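You operate a simulated robot arm through the tools that you are given. There is no shell and no other tool.

You are at the controls of a simulated robot arm. One attempt, no reset.

Task
Put things in order on the island top. At the end: the white scrub pad stands where the teal sieve brush stood; the teal sieve brush stands where the sample beaker (marked "MUD") stood; the sample beaker stands where the dosing bottle (marked "No. 7") stood; the dosing bottle from the island top is on the fraction tray; whatever was shut is shut again. Leave all else as you found it, and nothing knocked over. Set down upright: dosing bottle.

The check looks at the end state, three seconds after you hand in, the way a careful person would. Anything else that was tipped, shoved, dropped, spilled or broken makes it a failure.

Robot
A 7-joint arm with a two-finger parallel gripper, fixed in place. Base frame: the origin is at the foot of the arm, x ahead of it, y to its left, z up; the work surface is at about z = 0. Readings come in m, degrees, newtons and seconds.
With the tool pointing down near the work surface it reaches from about 0.22 to 0.58 m from the base axis. Its first joint turns from -66.0 to 66.0 degrees. Payload 2.5 kg.
The tool frame sits at the grasp point between the pads (the TCP): z along the fingers, y along the line on which they close. The tips reach 0.023 m beyond it. Largest opening 0.094 m; finger width 0.038, thickness 0.01; the body of the gripper, 0.054 by 0.096 m, starts 0.039 m behind the TCP.
Orientation is that of the tool frame in the base frame, as [roll, pitch, yaw] about the fixed x, y, z axes, in that order (R = Rz(yaw) Ry(pitch) Rx(roll)). With the fingers straight down and closing along the base's y, the tool's x points along the base's -x, its y along +y and its z along -z.

Tools
- The arm moves only by the tool nudge_tool. Its argument "moves" is a list of rows, each an object of numbers (a shift or turn left out is 0, a gripper value left out holds the last): "x", "y", "z": the shift along the base's x, y, z in m; "ax", "ay", "az": the turn, a rotation vector about the base's x, y, z in degrees; "gripper": the gripper command, from -1 (shut) to 1 (fully open), values between in proportion. In form: [{"x": .., "y": .., "z": .., "ax": .., "ay": .., "az": .., "gripper": ..}, ...]. A call has 1 to 20 rows; each row shifts and turns the commanded pose from where the row before left it. Rows are played at 5 a second. More than 0.05 m and 8.6 degrees between two rows, or a gripper value outside its range, and nothing of the call is played. Where a pose cannot be reached the arm comes as near as it can. A force on the tool above 40 N (or 10 N above the force at the start of the call, whichever is more), or a blocked arm, ends the call early, and 0.2 s more pass. Each finger travels about 0.108 m/s and halts on what it meets, pressing with about 31 N; the grip force reading is that of the motor and also rises with nothing between the fingers. The clock runs only during rows and for 0.2 s after the last one: add rows that do not move to give the fingers time. It gives the time, the measured TCP pose, the force on the tool (base axes), the opening and the grip force at its end, in the units of the frame above (readings bear some noise), with the torque about the TCP (base axes, N m) and any sound that the robot's microphone picked up.
- Cameras (640 x 400 px; columns grow to the right, rows downward): "scene" is fixed at [0.1162, -0.414, 0.5306]; the picture's right is [0.81, -0.59, 0.00], its down [-0.41, -0.56, -0.72] and it looks along [0.42, 0.58, -0.70] (base axes); focal length 241 px, centre (320, 200). "wrist" rides on the gripper at [0.086, 0.016, -0.074] in the tool frame; the picture's right is [-0.18, 0.98, 0.00], its down [-0.58, -0.11, -0.81] and it looks along [-0.79, -0.15, 0.59] (tool axes); focal length 243 px, centre (320, 200).
- capture(camera): a new picture of that camera. The clock stands still meanwhile.
- locate(camera, pixels): there is no depth. For up to 12 entries [column, row, z] of the newest picture of that camera ("zoom" is the newest enlarged one), the place [x, y] in the base frame at which the ray of that pixel passes the height z, good to about 0.003 m. The clock stands still meanwhile.
- close_up(camera, box): a new picture of the part [left, top, right, bottom] of that camera's present view, enlarged. The clock stands still meanwhile.
- sign_off(): hands the job in; it is judged then, once.

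Leave the gripper open and the arm clear of the work at the hand-in unless told otherwise.

The tools are called after ">>>" as name(argument=value, ...) on one line, values as JSON. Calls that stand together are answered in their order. nudge_tool: Moves the arm, as the interface text tells. Its arguments: {"type":"object","properties":{"moves":{"type":"array"}},"required":["moves"]} The other tools are called the same way: capture (camera) takes a picture; locate (camera, pixels) gives the place at which the rays of pixels pass given heights; close_up (camera, box) takes an enlarged picture of a part of a camera's view; sign_off () hands the job in.

At the start:

```text
t: 0.0
position: [0.4576, 0.0369, 0.2982]
orientation: [180.0, 0.0, -180.0]
contact_force: [1.0, -0.4, -0.3]
moment: [0.02, -0.02, 0.07]
gripper_width: 0.094
gripper_force: 0.1
```

scene: 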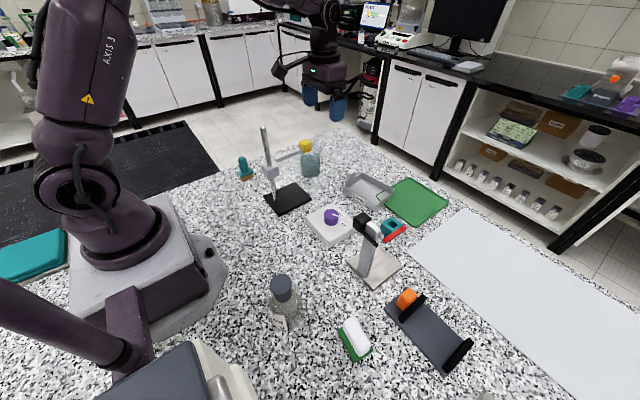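
wrist: 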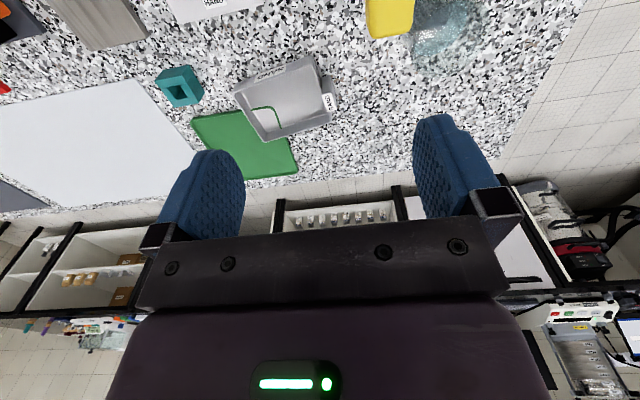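

I see several objects on the speckled top: a teal brush-like thing near (245,168), a stand at (285,190), a beaker with yellow near (308,160), a grey tray near (368,190), a bottle at (283,300), a white/green pad at (355,340), and others. I'll take enlarged pictures to identify each one.

>>> close_up(camera="scene", box=[220, 110, 340, 220])

>>> close_up(camera="scene", box=[300, 160, 460, 290])

>>> close_up(camera="scene", box=[230, 250, 400, 380])

>>> close_up(camera="scene", box=[360, 260, 520, 400])

```text
3.64 times, centred on (280, 165) of scene
```

zoom: 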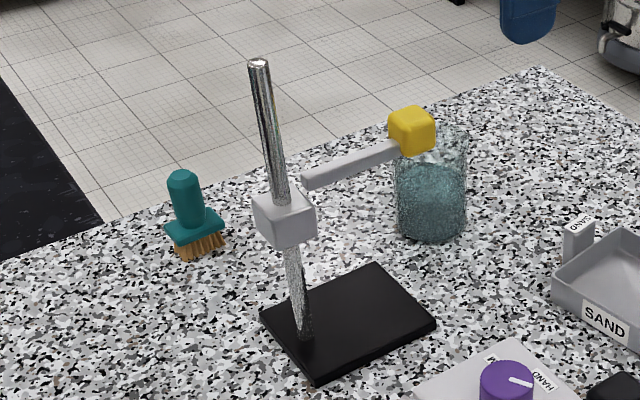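

```text
3.08 times, centred on (380, 225) of scene
```

zoom: 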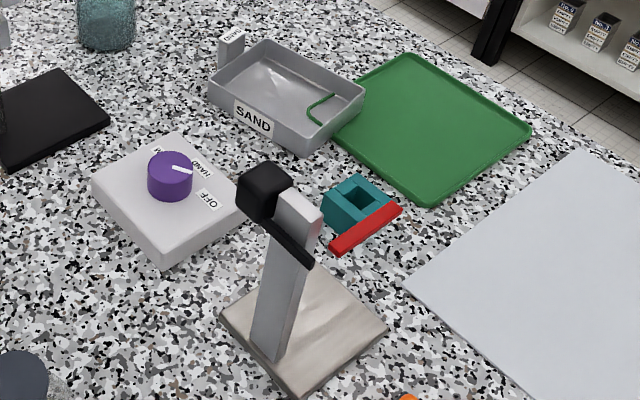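

```text
3.08 times, centred on (315, 315) of scene
```

zoom: 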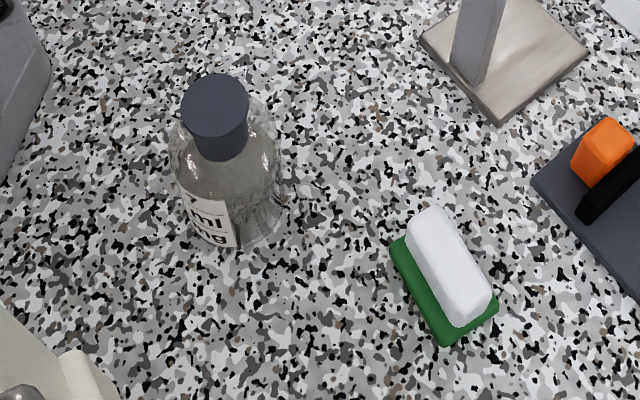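

```text
2.86 times, centred on (440, 330) of scene
```

zoom: 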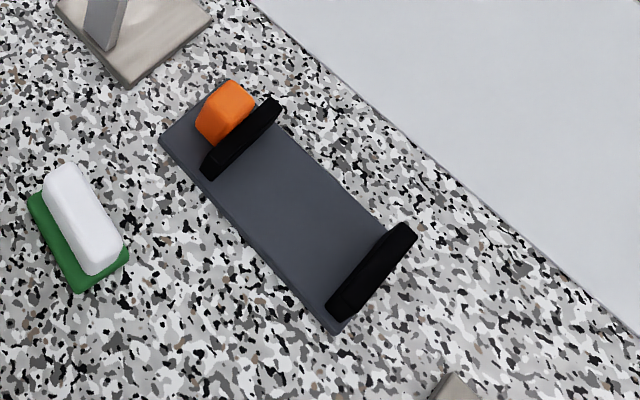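

The brush, stand and a pad are clear, but I have not found "MUD" or "No. 7" yet. I'll enlarge the rest: the bottom left box (180,370), the tray label, the far beaker (310,160), and the shelf on the right.

>>> close_up(camera="scene", box=[60, 300, 260, 400])

>>> close_up(camera="scene", box=[340, 160, 400, 215])

>>> close_up(camera="scene", box=[290, 130, 330, 185])

>>> close_up(camera="scene", box=[440, 90, 640, 230])

>>> close_up(camera="scene", box=[0, 200, 230, 340])

>>> close_up(camera="scene", box=[255, 265, 315, 340])

>>> close_up(camera="wrist", box=[0, 0, 640, 220])

```text
3.20 times, centred on (160, 350) of scene
```

zoom: 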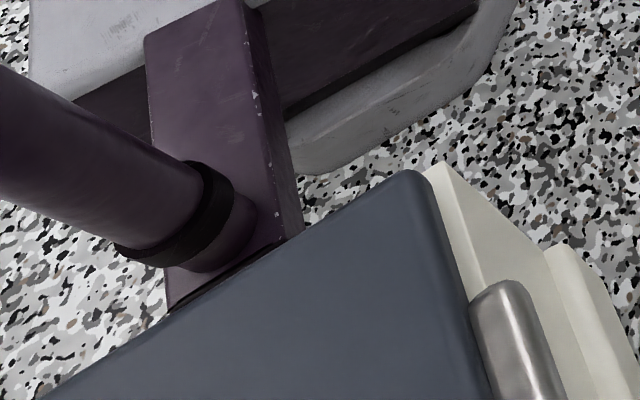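

```text
7.27 times, centred on (370, 188) of scene
```

zoom: 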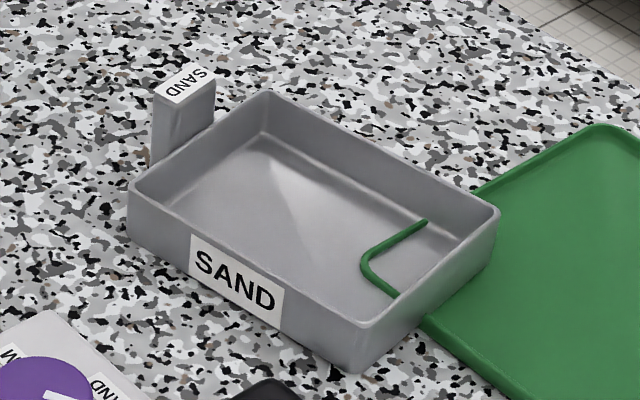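

```text
7.27 times, centred on (310, 158) of scene
```

zoom: 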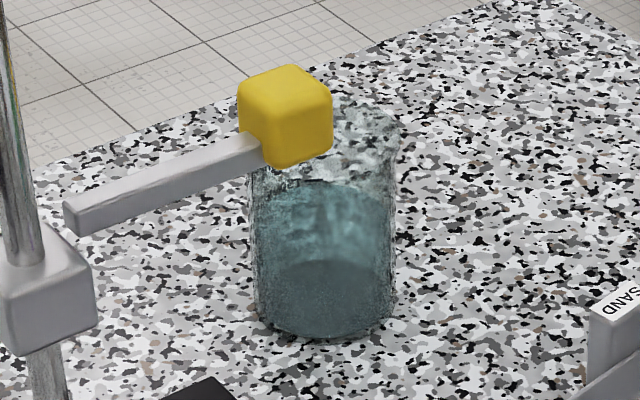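

```text
2.86 times, centred on (540, 160) of scene
```

zoom: 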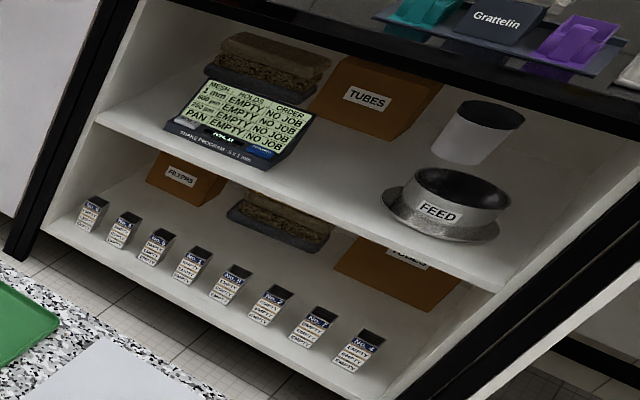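

```text
2.78 times, centred on (115, 270) of scene
```

zoom: 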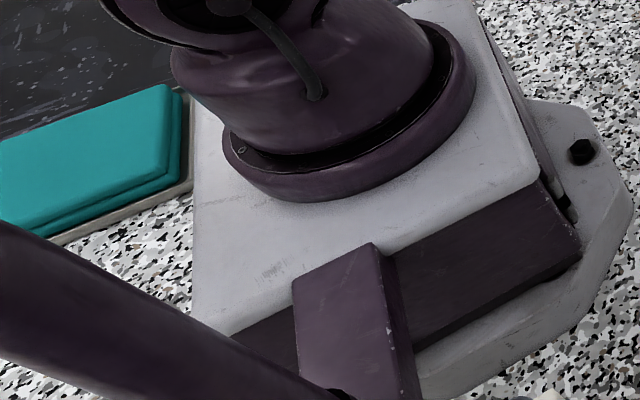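

```text
5.33 times, centred on (285, 302) of scene
```

zoom: 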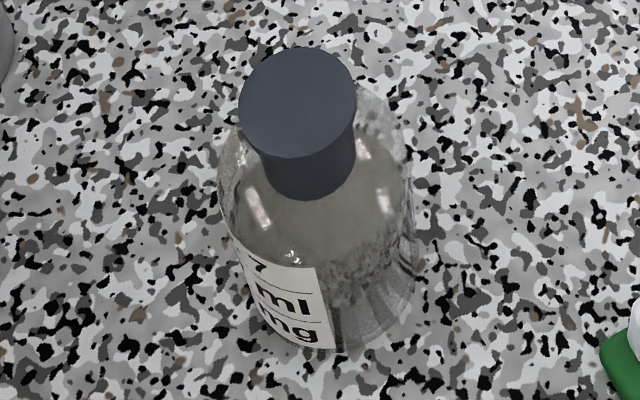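

```text
1.00 times, centred on (320, 110) of wrist (not enlarged: the box is as wide or as high as the picture)
```

zoom: 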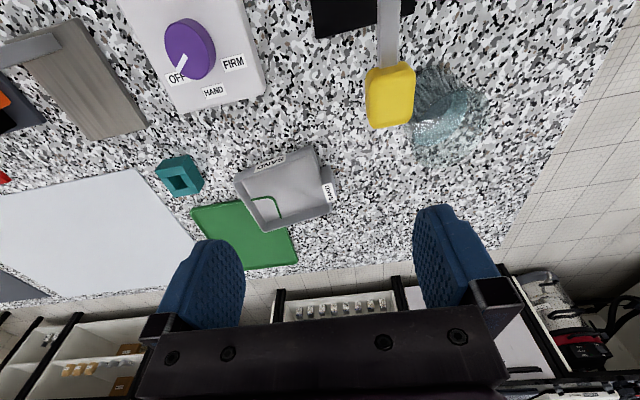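

The bottle at (283,300) shows a label ending in "7 / ml / mg", so it is the dosing bottle. The liquid beaker at (310,160) stands next to a stand arm with a yellow block. I'll get base positions for the main objects at the surface and at likely heights.

>>> capture(camera="scene")

>>> locate(camera="scene", pixels=[[245, 178, 0], [310, 176, 0], [305, 146, 0.1], [287, 325, 0], [283, 282, 0.1], [355, 340, 0.02], [368, 190, 0], [415, 202, 0], [330, 225, 0], [288, 198, 0], [375, 270, 0], [430, 333, 0]])

```text
taken
```

scene: 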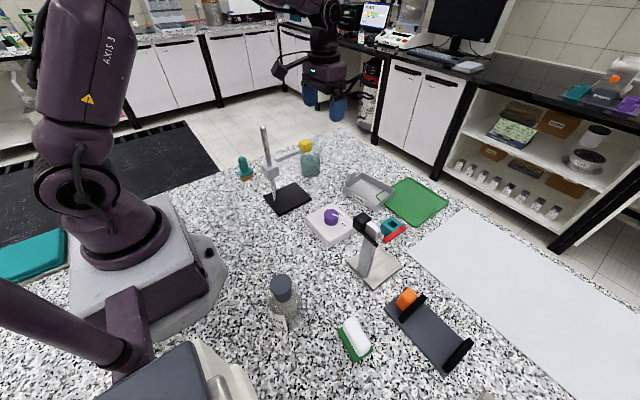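

```text
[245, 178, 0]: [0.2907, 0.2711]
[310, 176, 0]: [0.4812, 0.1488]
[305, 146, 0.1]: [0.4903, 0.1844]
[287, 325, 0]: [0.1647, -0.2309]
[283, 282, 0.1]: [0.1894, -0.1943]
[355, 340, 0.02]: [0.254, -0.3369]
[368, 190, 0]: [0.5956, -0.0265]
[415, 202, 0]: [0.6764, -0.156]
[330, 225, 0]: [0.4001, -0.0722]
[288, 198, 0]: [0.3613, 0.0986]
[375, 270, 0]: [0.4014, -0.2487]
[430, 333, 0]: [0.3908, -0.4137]
```

Brush is about (0.29,0.27), beaker about (0.48,0.16), bottle about (0.17,-0.21), pad about (0.25,-0.34) and the SAND tray about (0.59,-0.03). I'll enlarge the wrist view around the yellow block and beaker (340–500, 0–110), and around the tray.

>>> close_up(camera="wrist", box=[340, 0, 500, 100])

>>> close_up(camera="wrist", box=[140, 40, 350, 190])

>>> close_up(camera="wrist", box=[270, 180, 420, 240])

```text
4.00 times, centred on (420, 50) of wrist
```

zoom: 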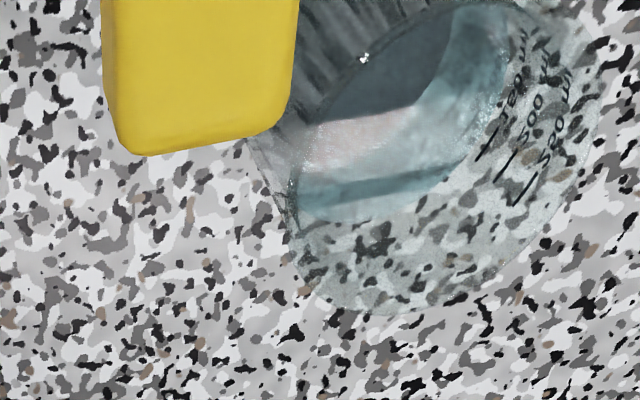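

```text
2.67 times, centred on (245, 115) of wrist
```

zoom: 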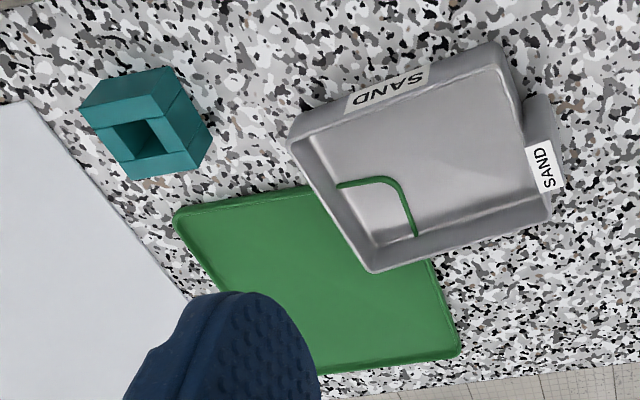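

```text
4.27 times, centred on (345, 210) of wrist
```

zoom: 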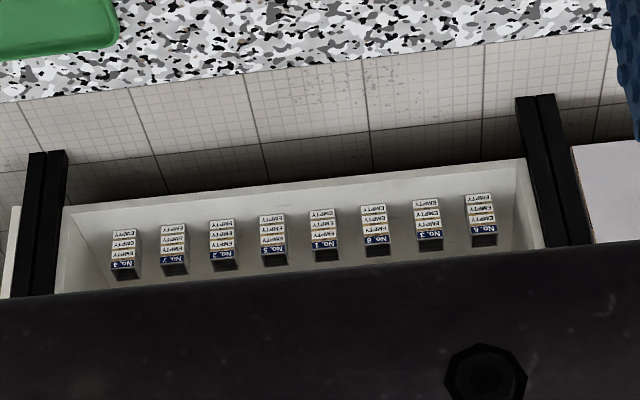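

The beaker is partly behind the yellow block, and its graduations are on the far side. I want to see the box at the lower left and the bottle label, so I'll raise the arm, pull back and turn it toward −y.

>>> nudge_tool(moves=[{"x": -0.03, "y": -0.015, "z": 0.01, "az": -8}, {"x": -0.03, "y": -0.015, "z": 0.01, "az": -8}, {"x": -0.03, "y": -0.015, "z": 0.01, "az": -8}, {"x": -0.03, "y": -0.015, "z": 0.01, "az": -8}, {"x": -0.03, "y": -0.015, "z": 0.01, "az": -8}, {"x": -0.03, "y": -0.015, "z": 0.01, "az": -8}, {"x": -0.02, "y": -0.015, "z": 0.01, "az": -8}, {}])

>>> capture(camera="wrist")

>>> capture(camera="scene")

```text
t: 1.8
position: [0.2569, -0.0654, 0.3684]
orientation: [-180.0, 0.0, 123.8]
contact_force: [-0.3, -0.2, -0.6]
moment: [-0.02, -0.03, -0.01]
gripper_width: 0.094
gripper_force: 0.1
```

```text
taken
```

wrist: 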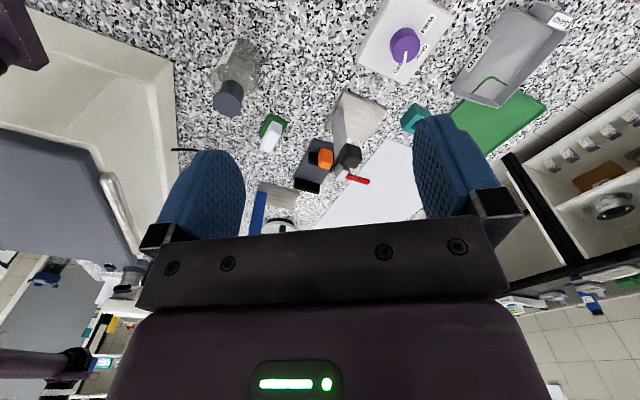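

```text
taken
```

scene: 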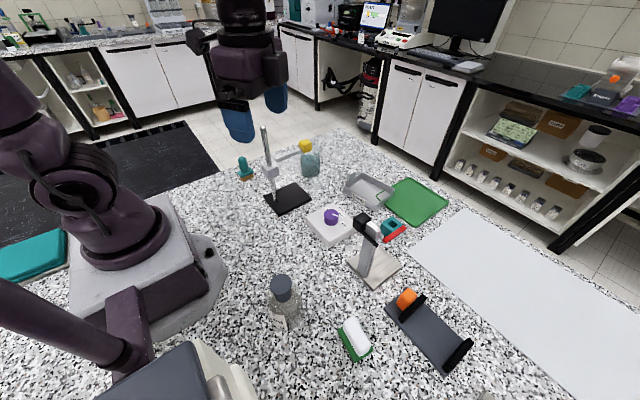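

The wrist now shows a cream box at left (90,100) with a grey lid at (60,180), and more objects near (270,205). I'll enlarge these.

>>> close_up(camera="wrist", box=[0, 0, 220, 200])

>>> close_up(camera="wrist", box=[190, 30, 400, 240])

>>> close_up(camera="wrist", box=[400, 0, 640, 150])

```text
2.00 times, centred on (110, 100) of wrist
```

zoom: 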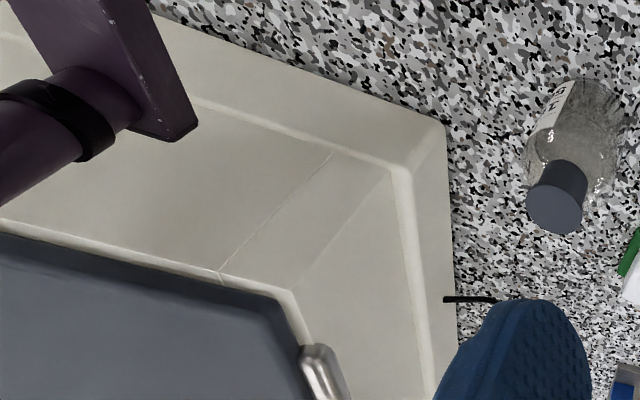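

```text
1.90 times, centred on (295, 135) of wrist
```

zoom: 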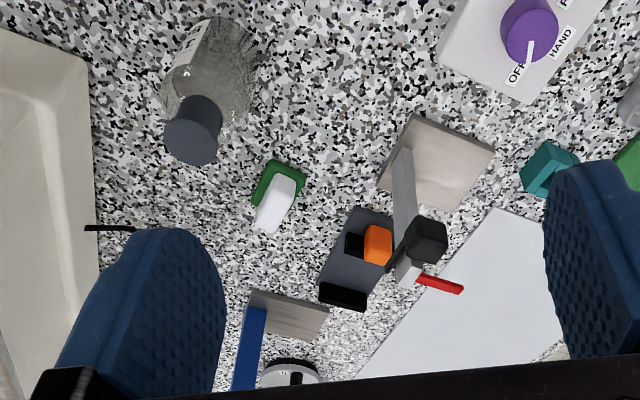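

```text
2.67 times, centred on (520, 75) of wrist
```

zoom: 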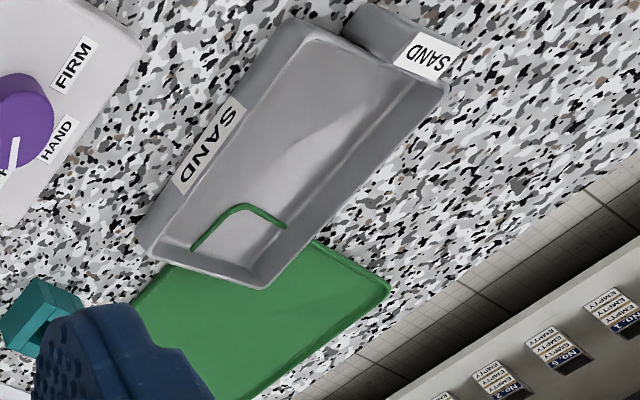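

The cream object looks like an open box or basin with a grey panel. More objects (grey plate with blue strip, round white thing) lie further toward −y. I'll move that way with the camera up for a view of them.

>>> nudge_tool(moves=[{"x": -0.01, "y": -0.03, "z": 0.01, "az": -4}, {"x": -0.01, "y": -0.03, "z": 0.01, "az": -4}, {"x": 0.0, "y": -0.03, "z": 0.01}, {"x": 0.0, "y": -0.03, "z": 0.01}, {"x": 0.0, "y": -0.03, "z": 0.01}, {}])

>>> capture(camera="wrist")

```text
t: 3.2
position: [0.2373, -0.2188, 0.4188]
orientation: [-179.9, 0.0, 115.9]
contact_force: [0.4, -0.4, 0.6]
moment: [0.01, 0.0, -0.01]
gripper_width: 0.0941
gripper_force: 0.1
```

```text
taken
```

wrist: 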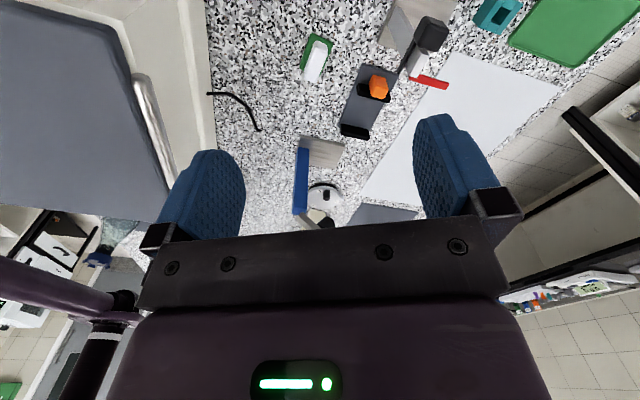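

>>> close_up(camera="wrist", box=[200, 20, 460, 235])

>>> close_up(camera="wrist", box=[0, 0, 200, 220])

>>> locate(camera="wrist", pixels=[[210, 92, 0], [258, 130, 0], [300, 210, 0], [322, 155, 0], [325, 190, 0], [315, 60, 0.02], [368, 105, 0], [380, 210, 0], [150, 130, 0.1]])

```text
1.86 times, centred on (330, 128) of wrist
```

zoom: 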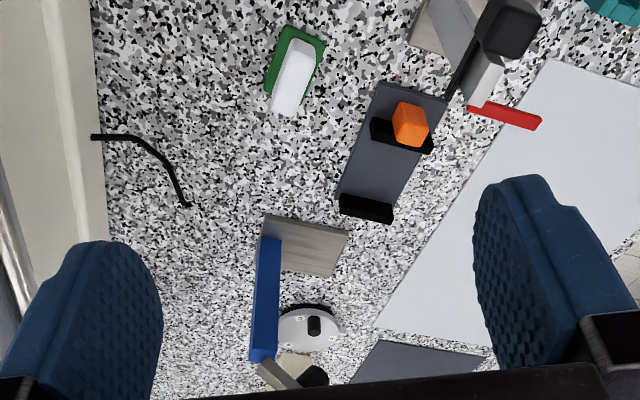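

```text
1.82 times, centred on (100, 110) of wrist
```

zoom: 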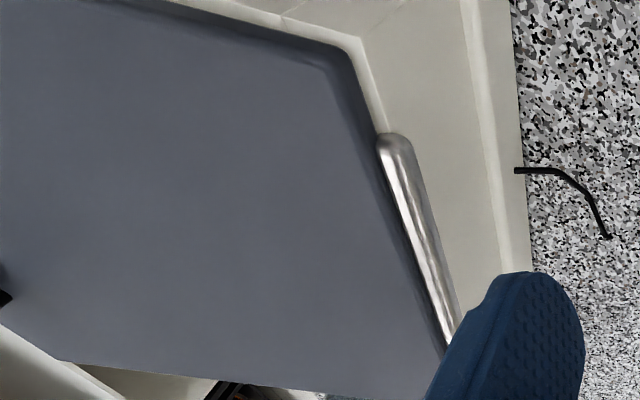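

```text
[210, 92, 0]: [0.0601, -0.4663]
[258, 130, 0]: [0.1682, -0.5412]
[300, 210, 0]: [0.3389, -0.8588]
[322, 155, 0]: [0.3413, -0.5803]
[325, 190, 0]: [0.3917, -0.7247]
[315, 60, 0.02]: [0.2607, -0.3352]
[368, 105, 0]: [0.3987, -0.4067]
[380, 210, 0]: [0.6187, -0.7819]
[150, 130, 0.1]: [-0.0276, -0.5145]
```

Those further objects are out of reach and don't match the named ones. Now I'll swing to the +y side to look at the brush, the beaker's markings and the yellow block on its stand.

>>> nudge_tool(moves=[{"x": 0.0, "y": 0.03, "az": 8}, {"x": 0.0, "y": 0.03, "az": 8}, {"x": 0.0, "y": 0.03, "az": 8}, {"x": 0.0, "y": 0.03, "az": 8}, {"x": 0.0, "y": 0.03, "az": 8}, {"x": 0.0, "y": 0.03, "az": 8}, {"x": 0.0, "y": 0.03, "az": 8}, {"x": 0.0, "y": 0.03, "az": 8}, {"x": 0.0, "y": 0.03, "az": 8}, {"y": 0.02, "az": 8}, {"az": 8}, {"az": 8}, {}])

>>> capture(camera="wrist")

```text
t: 6.0
position: [0.2374, 0.0736, 0.4186]
orientation: [180.0, 0.1, -148.0]
contact_force: [0.0, 0.4, -0.6]
moment: [-0.04, 0.01, 0.01]
gripper_width: 0.0939
gripper_force: 0.1
```

```text
taken
```

wrist: 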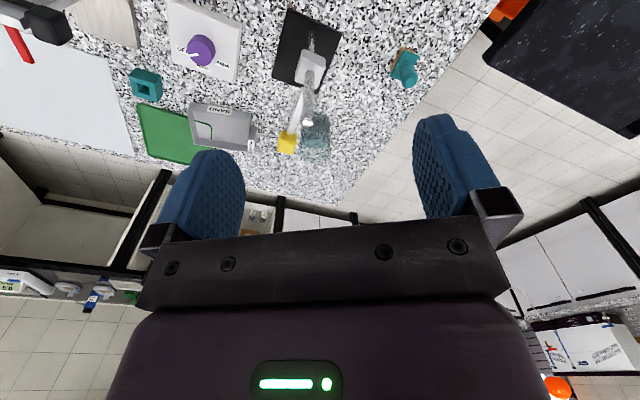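

>>> close_up(camera="wrist", box=[260, 0, 440, 190])

>>> close_up(camera="wrist", box=[120, 0, 280, 170])

>>> close_up(camera="wrist", box=[265, 80, 345, 170])

>>> locate(camera="wrist", pixels=[[313, 150, 0], [287, 142, 0.1], [405, 75, 0], [308, 120, 0.15], [222, 125, 0.03], [195, 105, 0.03], [250, 112, 0.03], [255, 150, 0.03], [190, 145, 0.03], [145, 85, 0.02], [200, 50, 0.04]])

```text
2.11 times, centred on (350, 95) of wrist
```

zoom: 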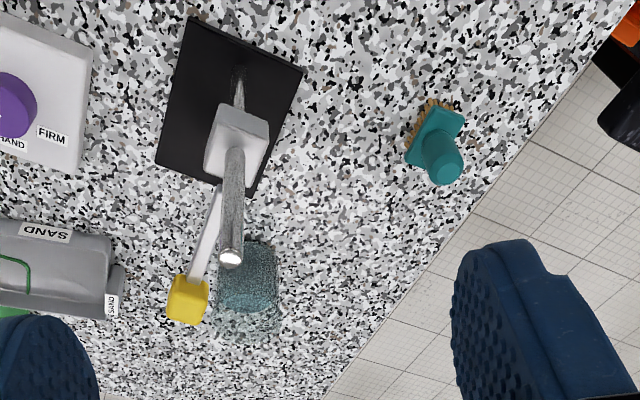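

```text
2.35 times, centred on (200, 85) of wrist
```

zoom: 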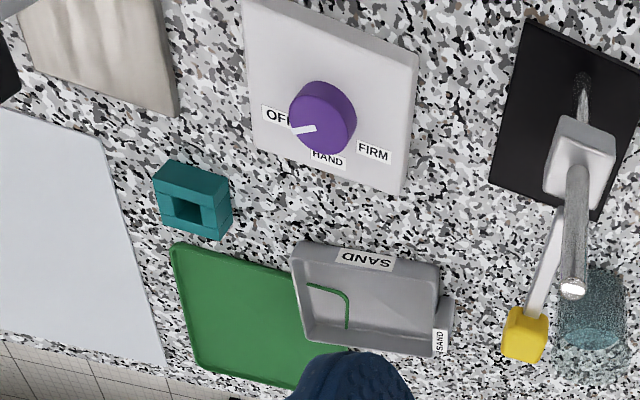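

```text
4.44 times, centred on (305, 125) of wrist
```

zoom: 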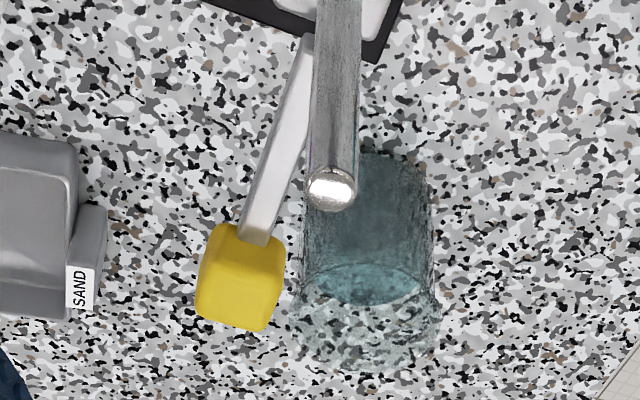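

```text
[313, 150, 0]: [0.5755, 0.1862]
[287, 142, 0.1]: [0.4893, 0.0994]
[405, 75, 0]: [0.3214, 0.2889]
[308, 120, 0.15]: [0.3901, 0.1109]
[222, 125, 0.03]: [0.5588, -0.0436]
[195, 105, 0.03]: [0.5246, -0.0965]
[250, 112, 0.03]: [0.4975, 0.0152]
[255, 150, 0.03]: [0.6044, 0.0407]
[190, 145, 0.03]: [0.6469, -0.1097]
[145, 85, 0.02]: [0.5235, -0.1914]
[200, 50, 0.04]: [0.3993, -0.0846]
```

The yellow block triangulates to about (0.43,0.09) at z≈0.17, so it hangs clear of the beaker at (0.49,0.16). The green tray is out of reach. The only labelled tray I can reach is the grey one marked SAND, so I take that as the fraction tray. The green line in it looks like the green tray's rim showing through, so I'll put the bottle away from it. Next I'll square the wrist up and look at the tray more closely.

>>> nudge_tool(moves=[{"x": 0.03, "y": -0.015, "z": -0.01, "az": -8}, {"x": 0.03, "y": -0.015, "z": -0.01, "az": -8}, {"x": 0.03, "y": -0.015, "z": -0.01, "az": -8}, {"x": 0.03, "y": -0.015, "z": -0.01, "az": -8}, {"x": 0.02, "y": -0.01, "z": -0.01}, {}, {}])

>>> capture(camera="wrist")

>>> close_up(camera="wrist", box=[200, 30, 400, 155])

```text
t: 7.6
position: [0.3787, 0.0032, 0.3685]
orientation: [180.0, 0.0, 179.9]
contact_force: [0.0, -0.5, 0.3]
moment: [0.01, 0.03, 0.01]
gripper_width: 0.0939
gripper_force: 0.0
```

```text
taken
```

wrist: 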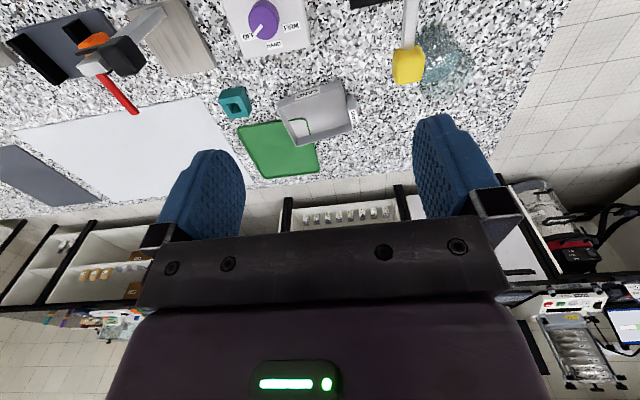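

```text
3.20 times, centred on (300, 92) of wrist
```

zoom: 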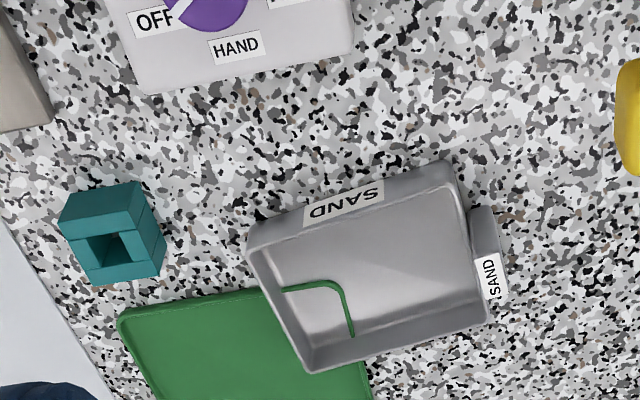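

The tray's near edge runs from zoom (252,224) to (443,160), and the green rim corner is at about (340,285)–(352,335). I'll locate the tray corners, rim and the green hook.

>>> locate(camera="zoom", pixels=[[252, 224, 0], [443, 160, 0], [247, 252, 0.03], [454, 190, 0.03], [310, 372, 0.03], [490, 318, 0.03], [283, 290, 0.003], [345, 290, 0.003], [352, 335, 0.003], [400, 270, 0.003], [485, 210, 0], [505, 275, 0.03]])

>>> locate(camera="scene", pixels=[[374.8, 211.4, 0], [344.3, 192.4, 0], [394.3, 194.2, 0], [343.9, 186.6, 0.03], [375.2, 205.2, 0.03], [394.5, 189.4, 0.03], [362.8, 173.1, 0.03]])

```text
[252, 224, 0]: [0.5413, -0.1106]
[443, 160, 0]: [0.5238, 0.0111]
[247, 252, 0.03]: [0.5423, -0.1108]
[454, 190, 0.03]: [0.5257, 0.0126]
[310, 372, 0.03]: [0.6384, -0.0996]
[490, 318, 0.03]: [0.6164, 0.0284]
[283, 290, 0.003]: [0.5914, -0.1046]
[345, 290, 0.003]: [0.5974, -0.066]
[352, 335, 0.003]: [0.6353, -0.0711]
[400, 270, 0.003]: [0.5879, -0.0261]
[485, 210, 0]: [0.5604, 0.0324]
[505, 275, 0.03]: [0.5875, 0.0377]
```

```text
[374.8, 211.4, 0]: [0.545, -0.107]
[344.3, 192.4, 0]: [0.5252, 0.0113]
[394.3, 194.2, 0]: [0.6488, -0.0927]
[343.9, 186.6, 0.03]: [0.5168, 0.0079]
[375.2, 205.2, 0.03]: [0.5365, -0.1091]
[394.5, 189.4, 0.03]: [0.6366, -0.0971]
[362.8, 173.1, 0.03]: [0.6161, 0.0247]
```

Tray corners come out near (0.541,-0.110), (0.523,0.011), (0.640,-0.098) and (0.617,0.027), with the rim about 0.03 high. A clear spot for the bottle, away from the green rim, is about (0.577,-0.027). That is near the reach limit, so I'll test it with the empty hand, well above the tray.

>>> nudge_tool(moves=[{"x": 0.04, "y": -0.006, "z": -0.02}, {"x": 0.04, "y": -0.006, "z": -0.03}, {"x": 0.04, "y": -0.006, "z": -0.03}, {"x": 0.04, "y": -0.006, "z": -0.03}, {"x": 0.038, "y": -0.006, "z": -0.03}, {"z": -0.03}, {"z": -0.03}, {}, {}])

>>> capture(camera="wrist")

>>> capture(camera="scene")

```text
refused: row 2 steps farther than a row can; nothing moved
```

```text
taken
```

wrist: 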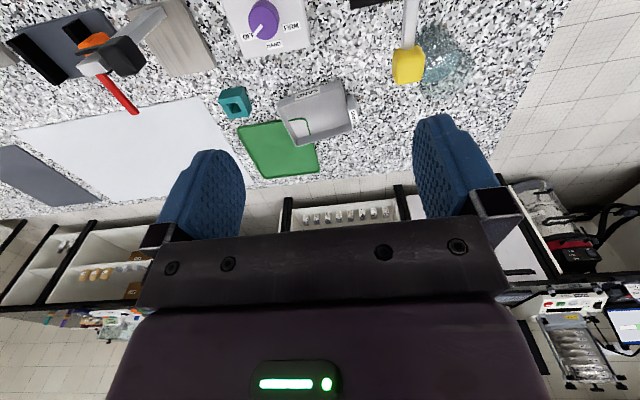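

```text
taken
```

scene: 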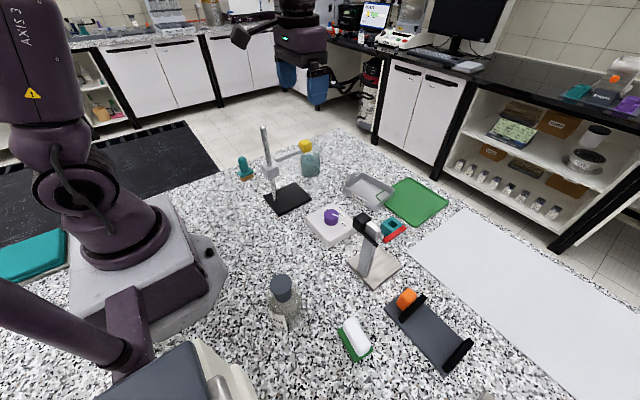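

The call was refused because a step exceeded 0.05 m in total. I'll repeat the reach test with smaller steps.

>>> nudge_tool(moves=[{"x": 0.033, "y": -0.005, "z": -0.025}, {"x": 0.033, "y": -0.005, "z": -0.025}, {"x": 0.033, "y": -0.005, "z": -0.025}, {"x": 0.033, "y": -0.005, "z": -0.025}, {"x": 0.033, "y": -0.005, "z": -0.025}, {"x": 0.033, "y": -0.005, "z": -0.025}, {"z": -0.04}, {}, {}])

>>> capture(camera="scene")

>>> capture(camera="wrist")

```text
t: 9.6
position: [0.5765, -0.0259, 0.1788]
orientation: [-180.0, 0.0, 180.0]
contact_force: [0.7, -0.2, 0.5]
moment: [0.01, 0.0, 0.01]
gripper_width: 0.0942
gripper_force: 0.0
```

```text
taken
```

scene: 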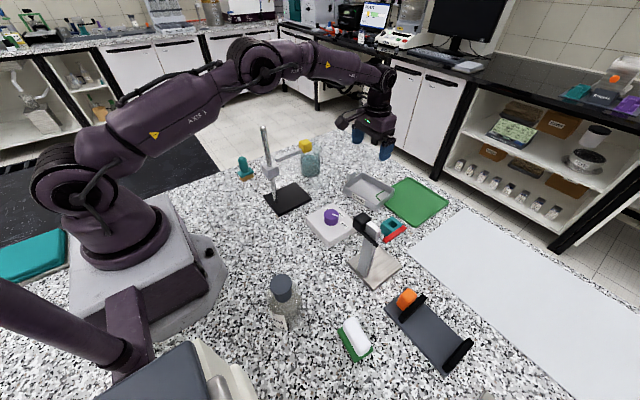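

```text
taken
```

wrist: 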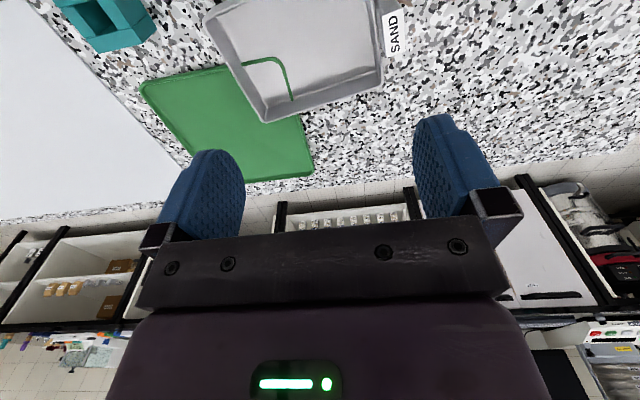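

The pose is reached fully at z=0.18. I now have a good close view of the tray interior, so I'll enlarge it and locate the interior floor and walls.

>>> close_up(camera="wrist", box=[190, 0, 410, 135])

```text
2.91 times, centred on (300, 68) of wrist
```

zoom: 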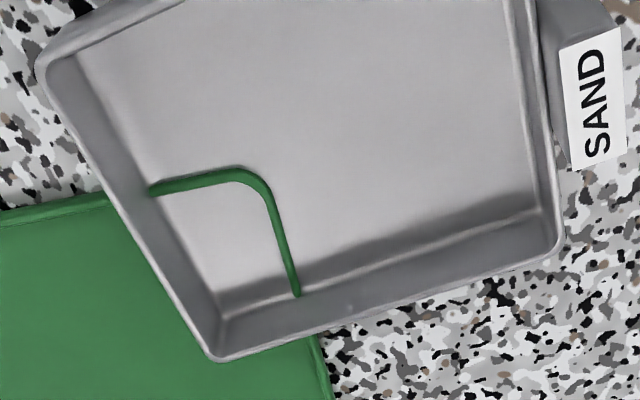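

>>> locate(camera="zoom", pixels=[[540, 212, 0.003], [218, 298, 0.003], [82, 58, 0.003], [262, 182, 0.003], [298, 290, 0.003], [150, 188, 0.003], [512, 5, 0.003], [560, 240, 0.03], [215, 358, 0.03], [42, 68, 0.03], [185, 5, 0.03], [570, 165, 0]])

```text
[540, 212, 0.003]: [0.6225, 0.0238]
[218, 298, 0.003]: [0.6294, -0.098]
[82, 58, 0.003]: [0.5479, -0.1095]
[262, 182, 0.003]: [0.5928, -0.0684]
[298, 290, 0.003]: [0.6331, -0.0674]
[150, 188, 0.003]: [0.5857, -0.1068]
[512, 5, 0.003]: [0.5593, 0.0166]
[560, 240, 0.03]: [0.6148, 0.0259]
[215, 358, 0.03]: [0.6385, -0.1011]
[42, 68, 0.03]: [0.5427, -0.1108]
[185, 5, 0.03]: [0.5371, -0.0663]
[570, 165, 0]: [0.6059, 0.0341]
```

The interior centre, clear of the walls and the green rim, is (0.580,-0.025), which is my bottle target. Now I'll rise and go look at the bottle and its clearance to the cream box.

>>> nudge_tool(moves=[{"z": 0.04}, {"z": 0.045}, {"z": 0.045}, {"x": -0.042, "y": -0.0115, "az": -5.56}, {"x": -0.042, "y": -0.0115, "az": -5.56}, {"x": -0.042, "y": -0.0115, "az": -5.56}, {"x": -0.042, "y": -0.0115, "az": -5.56}, {"x": -0.042, "y": -0.0115, "az": -5.56}, {"x": -0.042, "y": -0.0115, "az": -5.56}, {"x": -0.042, "y": -0.0115, "az": -5.56}, {"x": -0.042, "y": -0.0115, "az": -5.56}, {"x": -0.041, "y": -0.0115, "az": -5.56}, {}, {}])

>>> capture(camera="wrist")

>>> close_up(camera="wrist", box=[180, 0, 420, 170])

```text
t: 12.6
position: [0.1992, -0.1277, 0.3094]
orientation: [180.0, 0.0, 129.9]
contact_force: [0.1, 0.0, 0.0]
moment: [-0.01, 0.01, -0.02]
gripper_width: 0.0941
gripper_force: 0.0
```

```text
taken
```

wrist: 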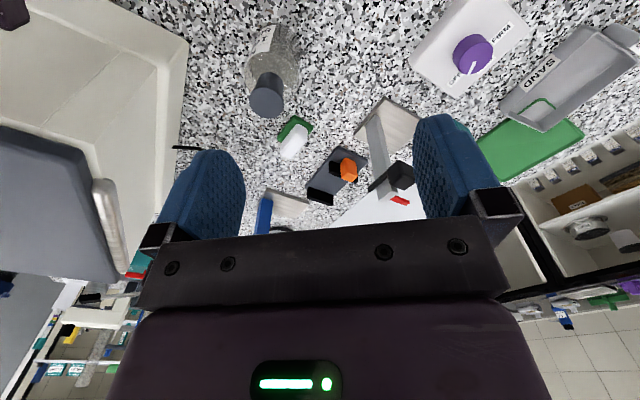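

```text
2.35 times, centred on (300, 85) of wrist
```

zoom: 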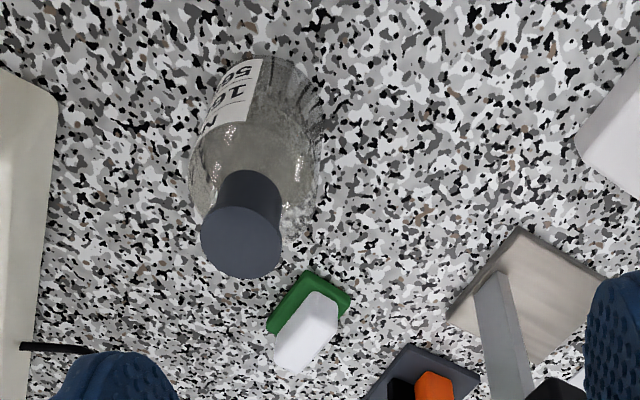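

The bottle cap top is at zoom (241,243) and the cream box edge at zoom x≈50. I'll locate the cap at several heights, the bottle sides and the box edge. I'll also take the scene view for triangulation.

>>> locate(camera="zoom", pixels=[[241, 243, 0.135], [241, 243, 0.125], [203, 240, 0.135], [281, 240, 0.135], [270, 57, 0.0], [190, 165, 0.05], [323, 125, 0.05], [55, 110, 0.0], [40, 250, 0.0], [25, 350, 0.0], [245, 175, 0.1], [310, 322, 0.03]])

>>> locate(camera="scene", pixels=[[280.7, 283.2, 0.135], [280.7, 283.2, 0.125], [280.7, 283.2, 0.14], [291, 328.5, 0]])

```text
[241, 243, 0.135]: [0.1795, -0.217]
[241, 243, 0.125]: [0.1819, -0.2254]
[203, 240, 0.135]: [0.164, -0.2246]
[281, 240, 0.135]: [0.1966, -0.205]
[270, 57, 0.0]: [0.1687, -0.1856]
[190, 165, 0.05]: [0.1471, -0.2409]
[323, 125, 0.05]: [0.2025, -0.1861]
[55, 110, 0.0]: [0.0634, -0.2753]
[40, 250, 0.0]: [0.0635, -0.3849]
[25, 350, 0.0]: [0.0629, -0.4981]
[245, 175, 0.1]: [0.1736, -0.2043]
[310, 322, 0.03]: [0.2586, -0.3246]
```

```text
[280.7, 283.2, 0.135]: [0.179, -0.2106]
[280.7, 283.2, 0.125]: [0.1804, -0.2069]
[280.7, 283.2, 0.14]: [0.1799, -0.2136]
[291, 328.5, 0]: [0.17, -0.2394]
```

The rays agree on a cap top at about (0.179,-0.2125,0.139), with a cap width of about 0.038 and the box edge 0.11 m away. I'll grip the cap with the TCP at z≈0.130. First I'll move above it to z≈0.19 and check the alignment.

>>> nudge_tool(moves=[{"x": -0.01, "y": -0.042, "gripper": 1}, {"x": -0.0102, "y": -0.0428}, {"z": -0.04}, {"z": -0.04}, {"z": -0.04}, {}, {}])

>>> capture(camera="wrist")

>>> capture(camera="scene")

```text
t: 14.2
position: [0.1786, -0.2144, 0.187]
orientation: [-180.0, 0.0, 129.9]
contact_force: [-0.2, -0.8, -0.4]
moment: [0.02, 0.01, 0.0]
gripper_width: 0.094
gripper_force: 0.0
```

```text
taken
```

wrist: 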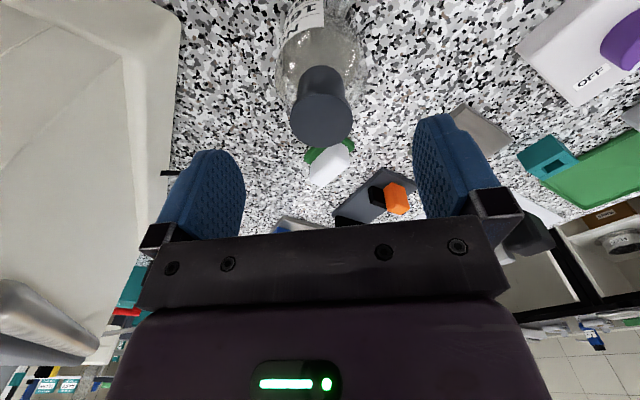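

```text
taken
```

scene: 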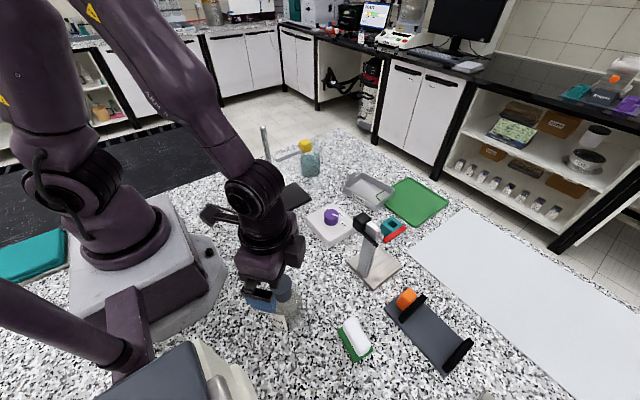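

The cap top sits at about (321,118). I calculated (320,120) for a point straight below the TCP at cap height, so the alignment is good. I'll check with locate.

>>> locate(camera="wrist", pixels=[[321, 119, 0.139], [290, 117, 0.139], [352, 117, 0.139], [321, 144, 0.139]])

>>> close_up(camera="wrist", box=[250, 0, 400, 160])

```text
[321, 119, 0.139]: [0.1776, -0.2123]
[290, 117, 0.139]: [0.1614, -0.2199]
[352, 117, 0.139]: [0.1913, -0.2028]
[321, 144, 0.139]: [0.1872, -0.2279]
```

```text
2.50 times, centred on (325, 80) of wrist
```

zoom: 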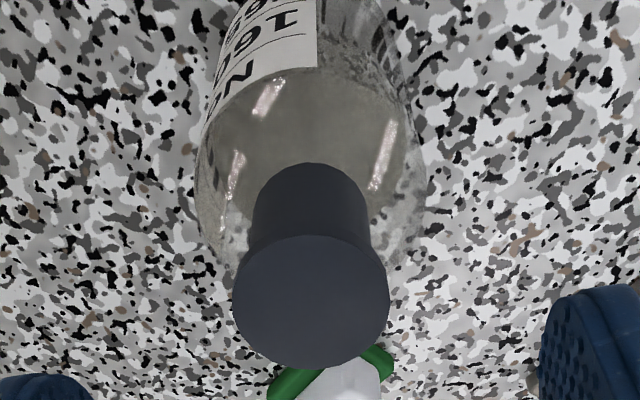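

It's aligned within about 2 mm. I'll lower 0.057 m to z≈0.130 and then close the fingers on the cap.

>>> nudge_tool(moves=[{"x": -0.001, "y": 0.001, "z": -0.03}, {"z": -0.027}, {}, {"gripper": -1}, {"gripper": -1}, {"gripper": -1}, {"gripper": -1}, {"gripper": -1}])

>>> capture(camera="wrist")

```text
t: 16.0
position: [0.1787, -0.2125, 0.1315]
orientation: [180.0, 0.0, 129.8]
contact_force: [-0.1, 0.2, -0.5]
moment: [0.03, 0.01, 0.02]
gripper_width: 0.0371
gripper_force: 31.0
```

```text
taken
```

wrist: 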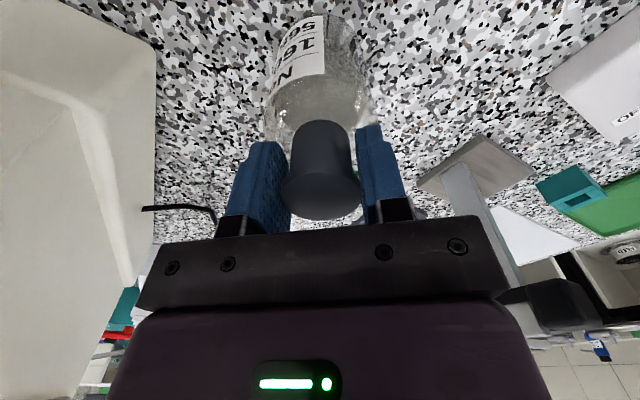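

The fingers hold the cap at 0.037 m with 31 N. I'll lift slowly by a few centimetres and check that the bottle comes up with the cap.

>>> nudge_tool(moves=[{"z": 0.01, "gripper": -1}, {"z": 0.015}, {"z": 0.02}, {"z": 0.02}, {}])

>>> capture(camera="wrist")

>>> close_up(camera="scene", box=[200, 200, 380, 360])

```text
t: 17.2
position: [0.1795, -0.215, 0.198]
orientation: [-179.9, 0.0, 129.9]
contact_force: [0.4, -0.2, -2.2]
moment: [0.02, 0.02, -0.01]
gripper_width: 0.0371
gripper_force: 30.5
```

```text
taken
```

wrist: 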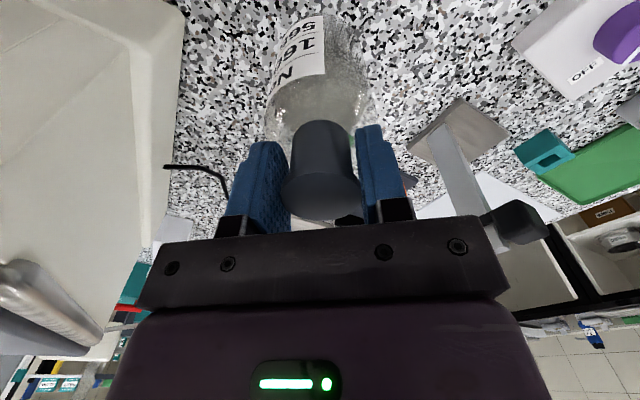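

```text
2.50 times, centred on (290, 280) of scene
```

zoom: 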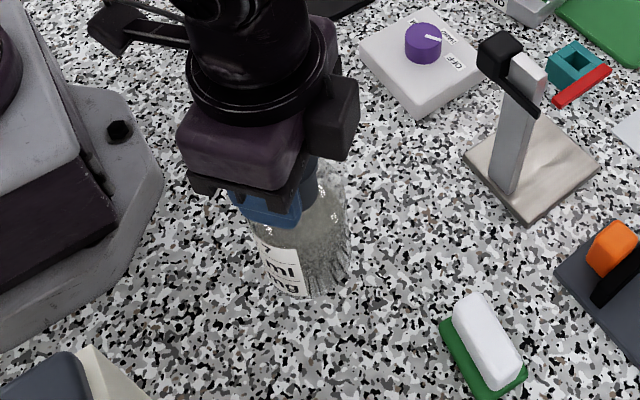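

The bottle hangs with the cap, its weight reading is about 2.2 N and nothing has slipped. I'll raise it to about 0.32, carry it over everything to above (0.580,-0.025), and turn back to yaw 180.

>>> nudge_tool(moves=[{"z": 0.04, "gripper": -1}, {"z": 0.04}, {"z": 0.04}, {"x": 0.02, "y": 0.01, "az": 2.5}, {"x": 0.04, "y": 0.019, "az": 5}, {"x": 0.04, "y": 0.019, "az": 5}, {"x": 0.04, "y": 0.019, "az": 5}, {"x": 0.04, "y": 0.019, "az": 5}, {"x": 0.04, "y": 0.019, "az": 5}, {"x": 0.04, "y": 0.019, "az": 5}, {"x": 0.04, "y": 0.019, "az": 5}, {"x": 0.04, "y": 0.019, "az": 5}, {"x": 0.04, "y": 0.018, "az": 5}, {"x": 0.02, "y": 0.009, "az": 2.5}, {}, {}])

>>> capture(camera="wrist")

>>> capture(camera="scene")

```text
t: 20.6
position: [0.5756, -0.0251, 0.3182]
orientation: [-180.0, 0.1, 179.9]
contact_force: [0.8, 0.4, -0.5]
moment: [0.02, 0.02, 0.01]
gripper_width: 0.0001
gripper_force: 30.5
```

```text
taken
```

wrist: 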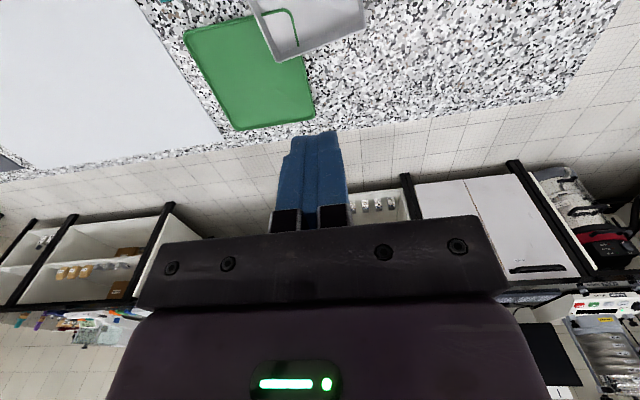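

```text
taken
```

scene: 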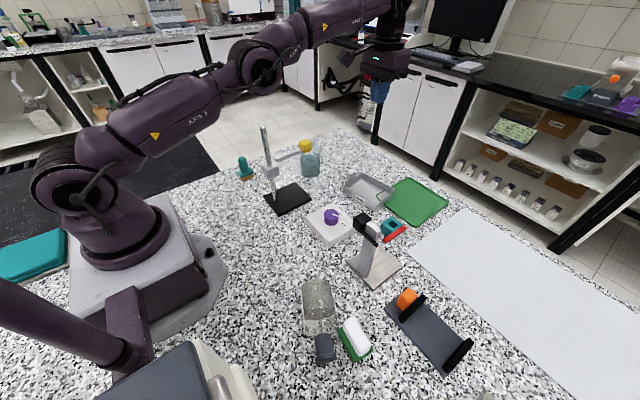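

The bottle slipped out of the fingers during the carry: the opening reads 0.000, and in the scene it lies on its side near (320,310), next to the pad. I'll take enlarged pictures to see whether it is intact and whether it touched the pad.

>>> close_up(camera="scene", box=[260, 250, 420, 380])

>>> close_up(camera="scene", box=[290, 270, 350, 370])

>>> locate(camera="scene", pixels=[[325, 362, 0.019], [325, 335, 0.02], [305, 290, 0.035], [330, 285, 0.035], [318, 282, 0.035], [319, 332, 0.035], [335, 355, 0.019], [316, 355, 0.019], [343, 335, 0.0]])

```text
3.08 times, centred on (340, 315) of scene
```

zoom: 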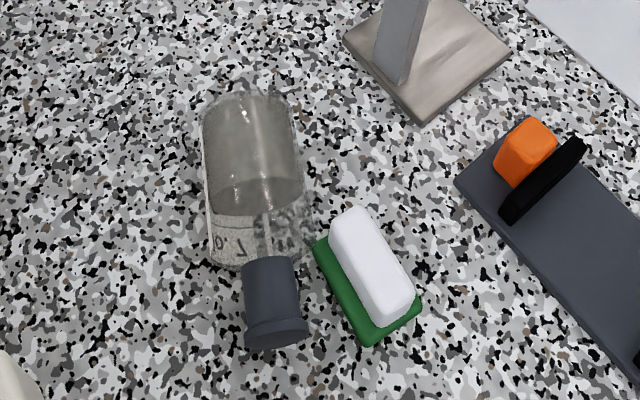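

```text
4.00 times, centred on (320, 320) of scene
```

zoom: 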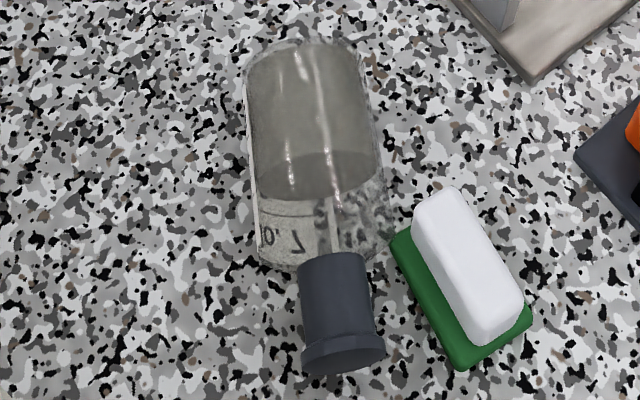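

```text
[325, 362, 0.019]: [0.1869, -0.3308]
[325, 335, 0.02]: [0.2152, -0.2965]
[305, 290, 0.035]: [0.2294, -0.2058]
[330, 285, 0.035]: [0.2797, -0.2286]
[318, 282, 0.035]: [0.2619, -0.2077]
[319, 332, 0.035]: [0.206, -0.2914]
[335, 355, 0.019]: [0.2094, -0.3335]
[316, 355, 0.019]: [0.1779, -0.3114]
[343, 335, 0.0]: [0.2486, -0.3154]
```

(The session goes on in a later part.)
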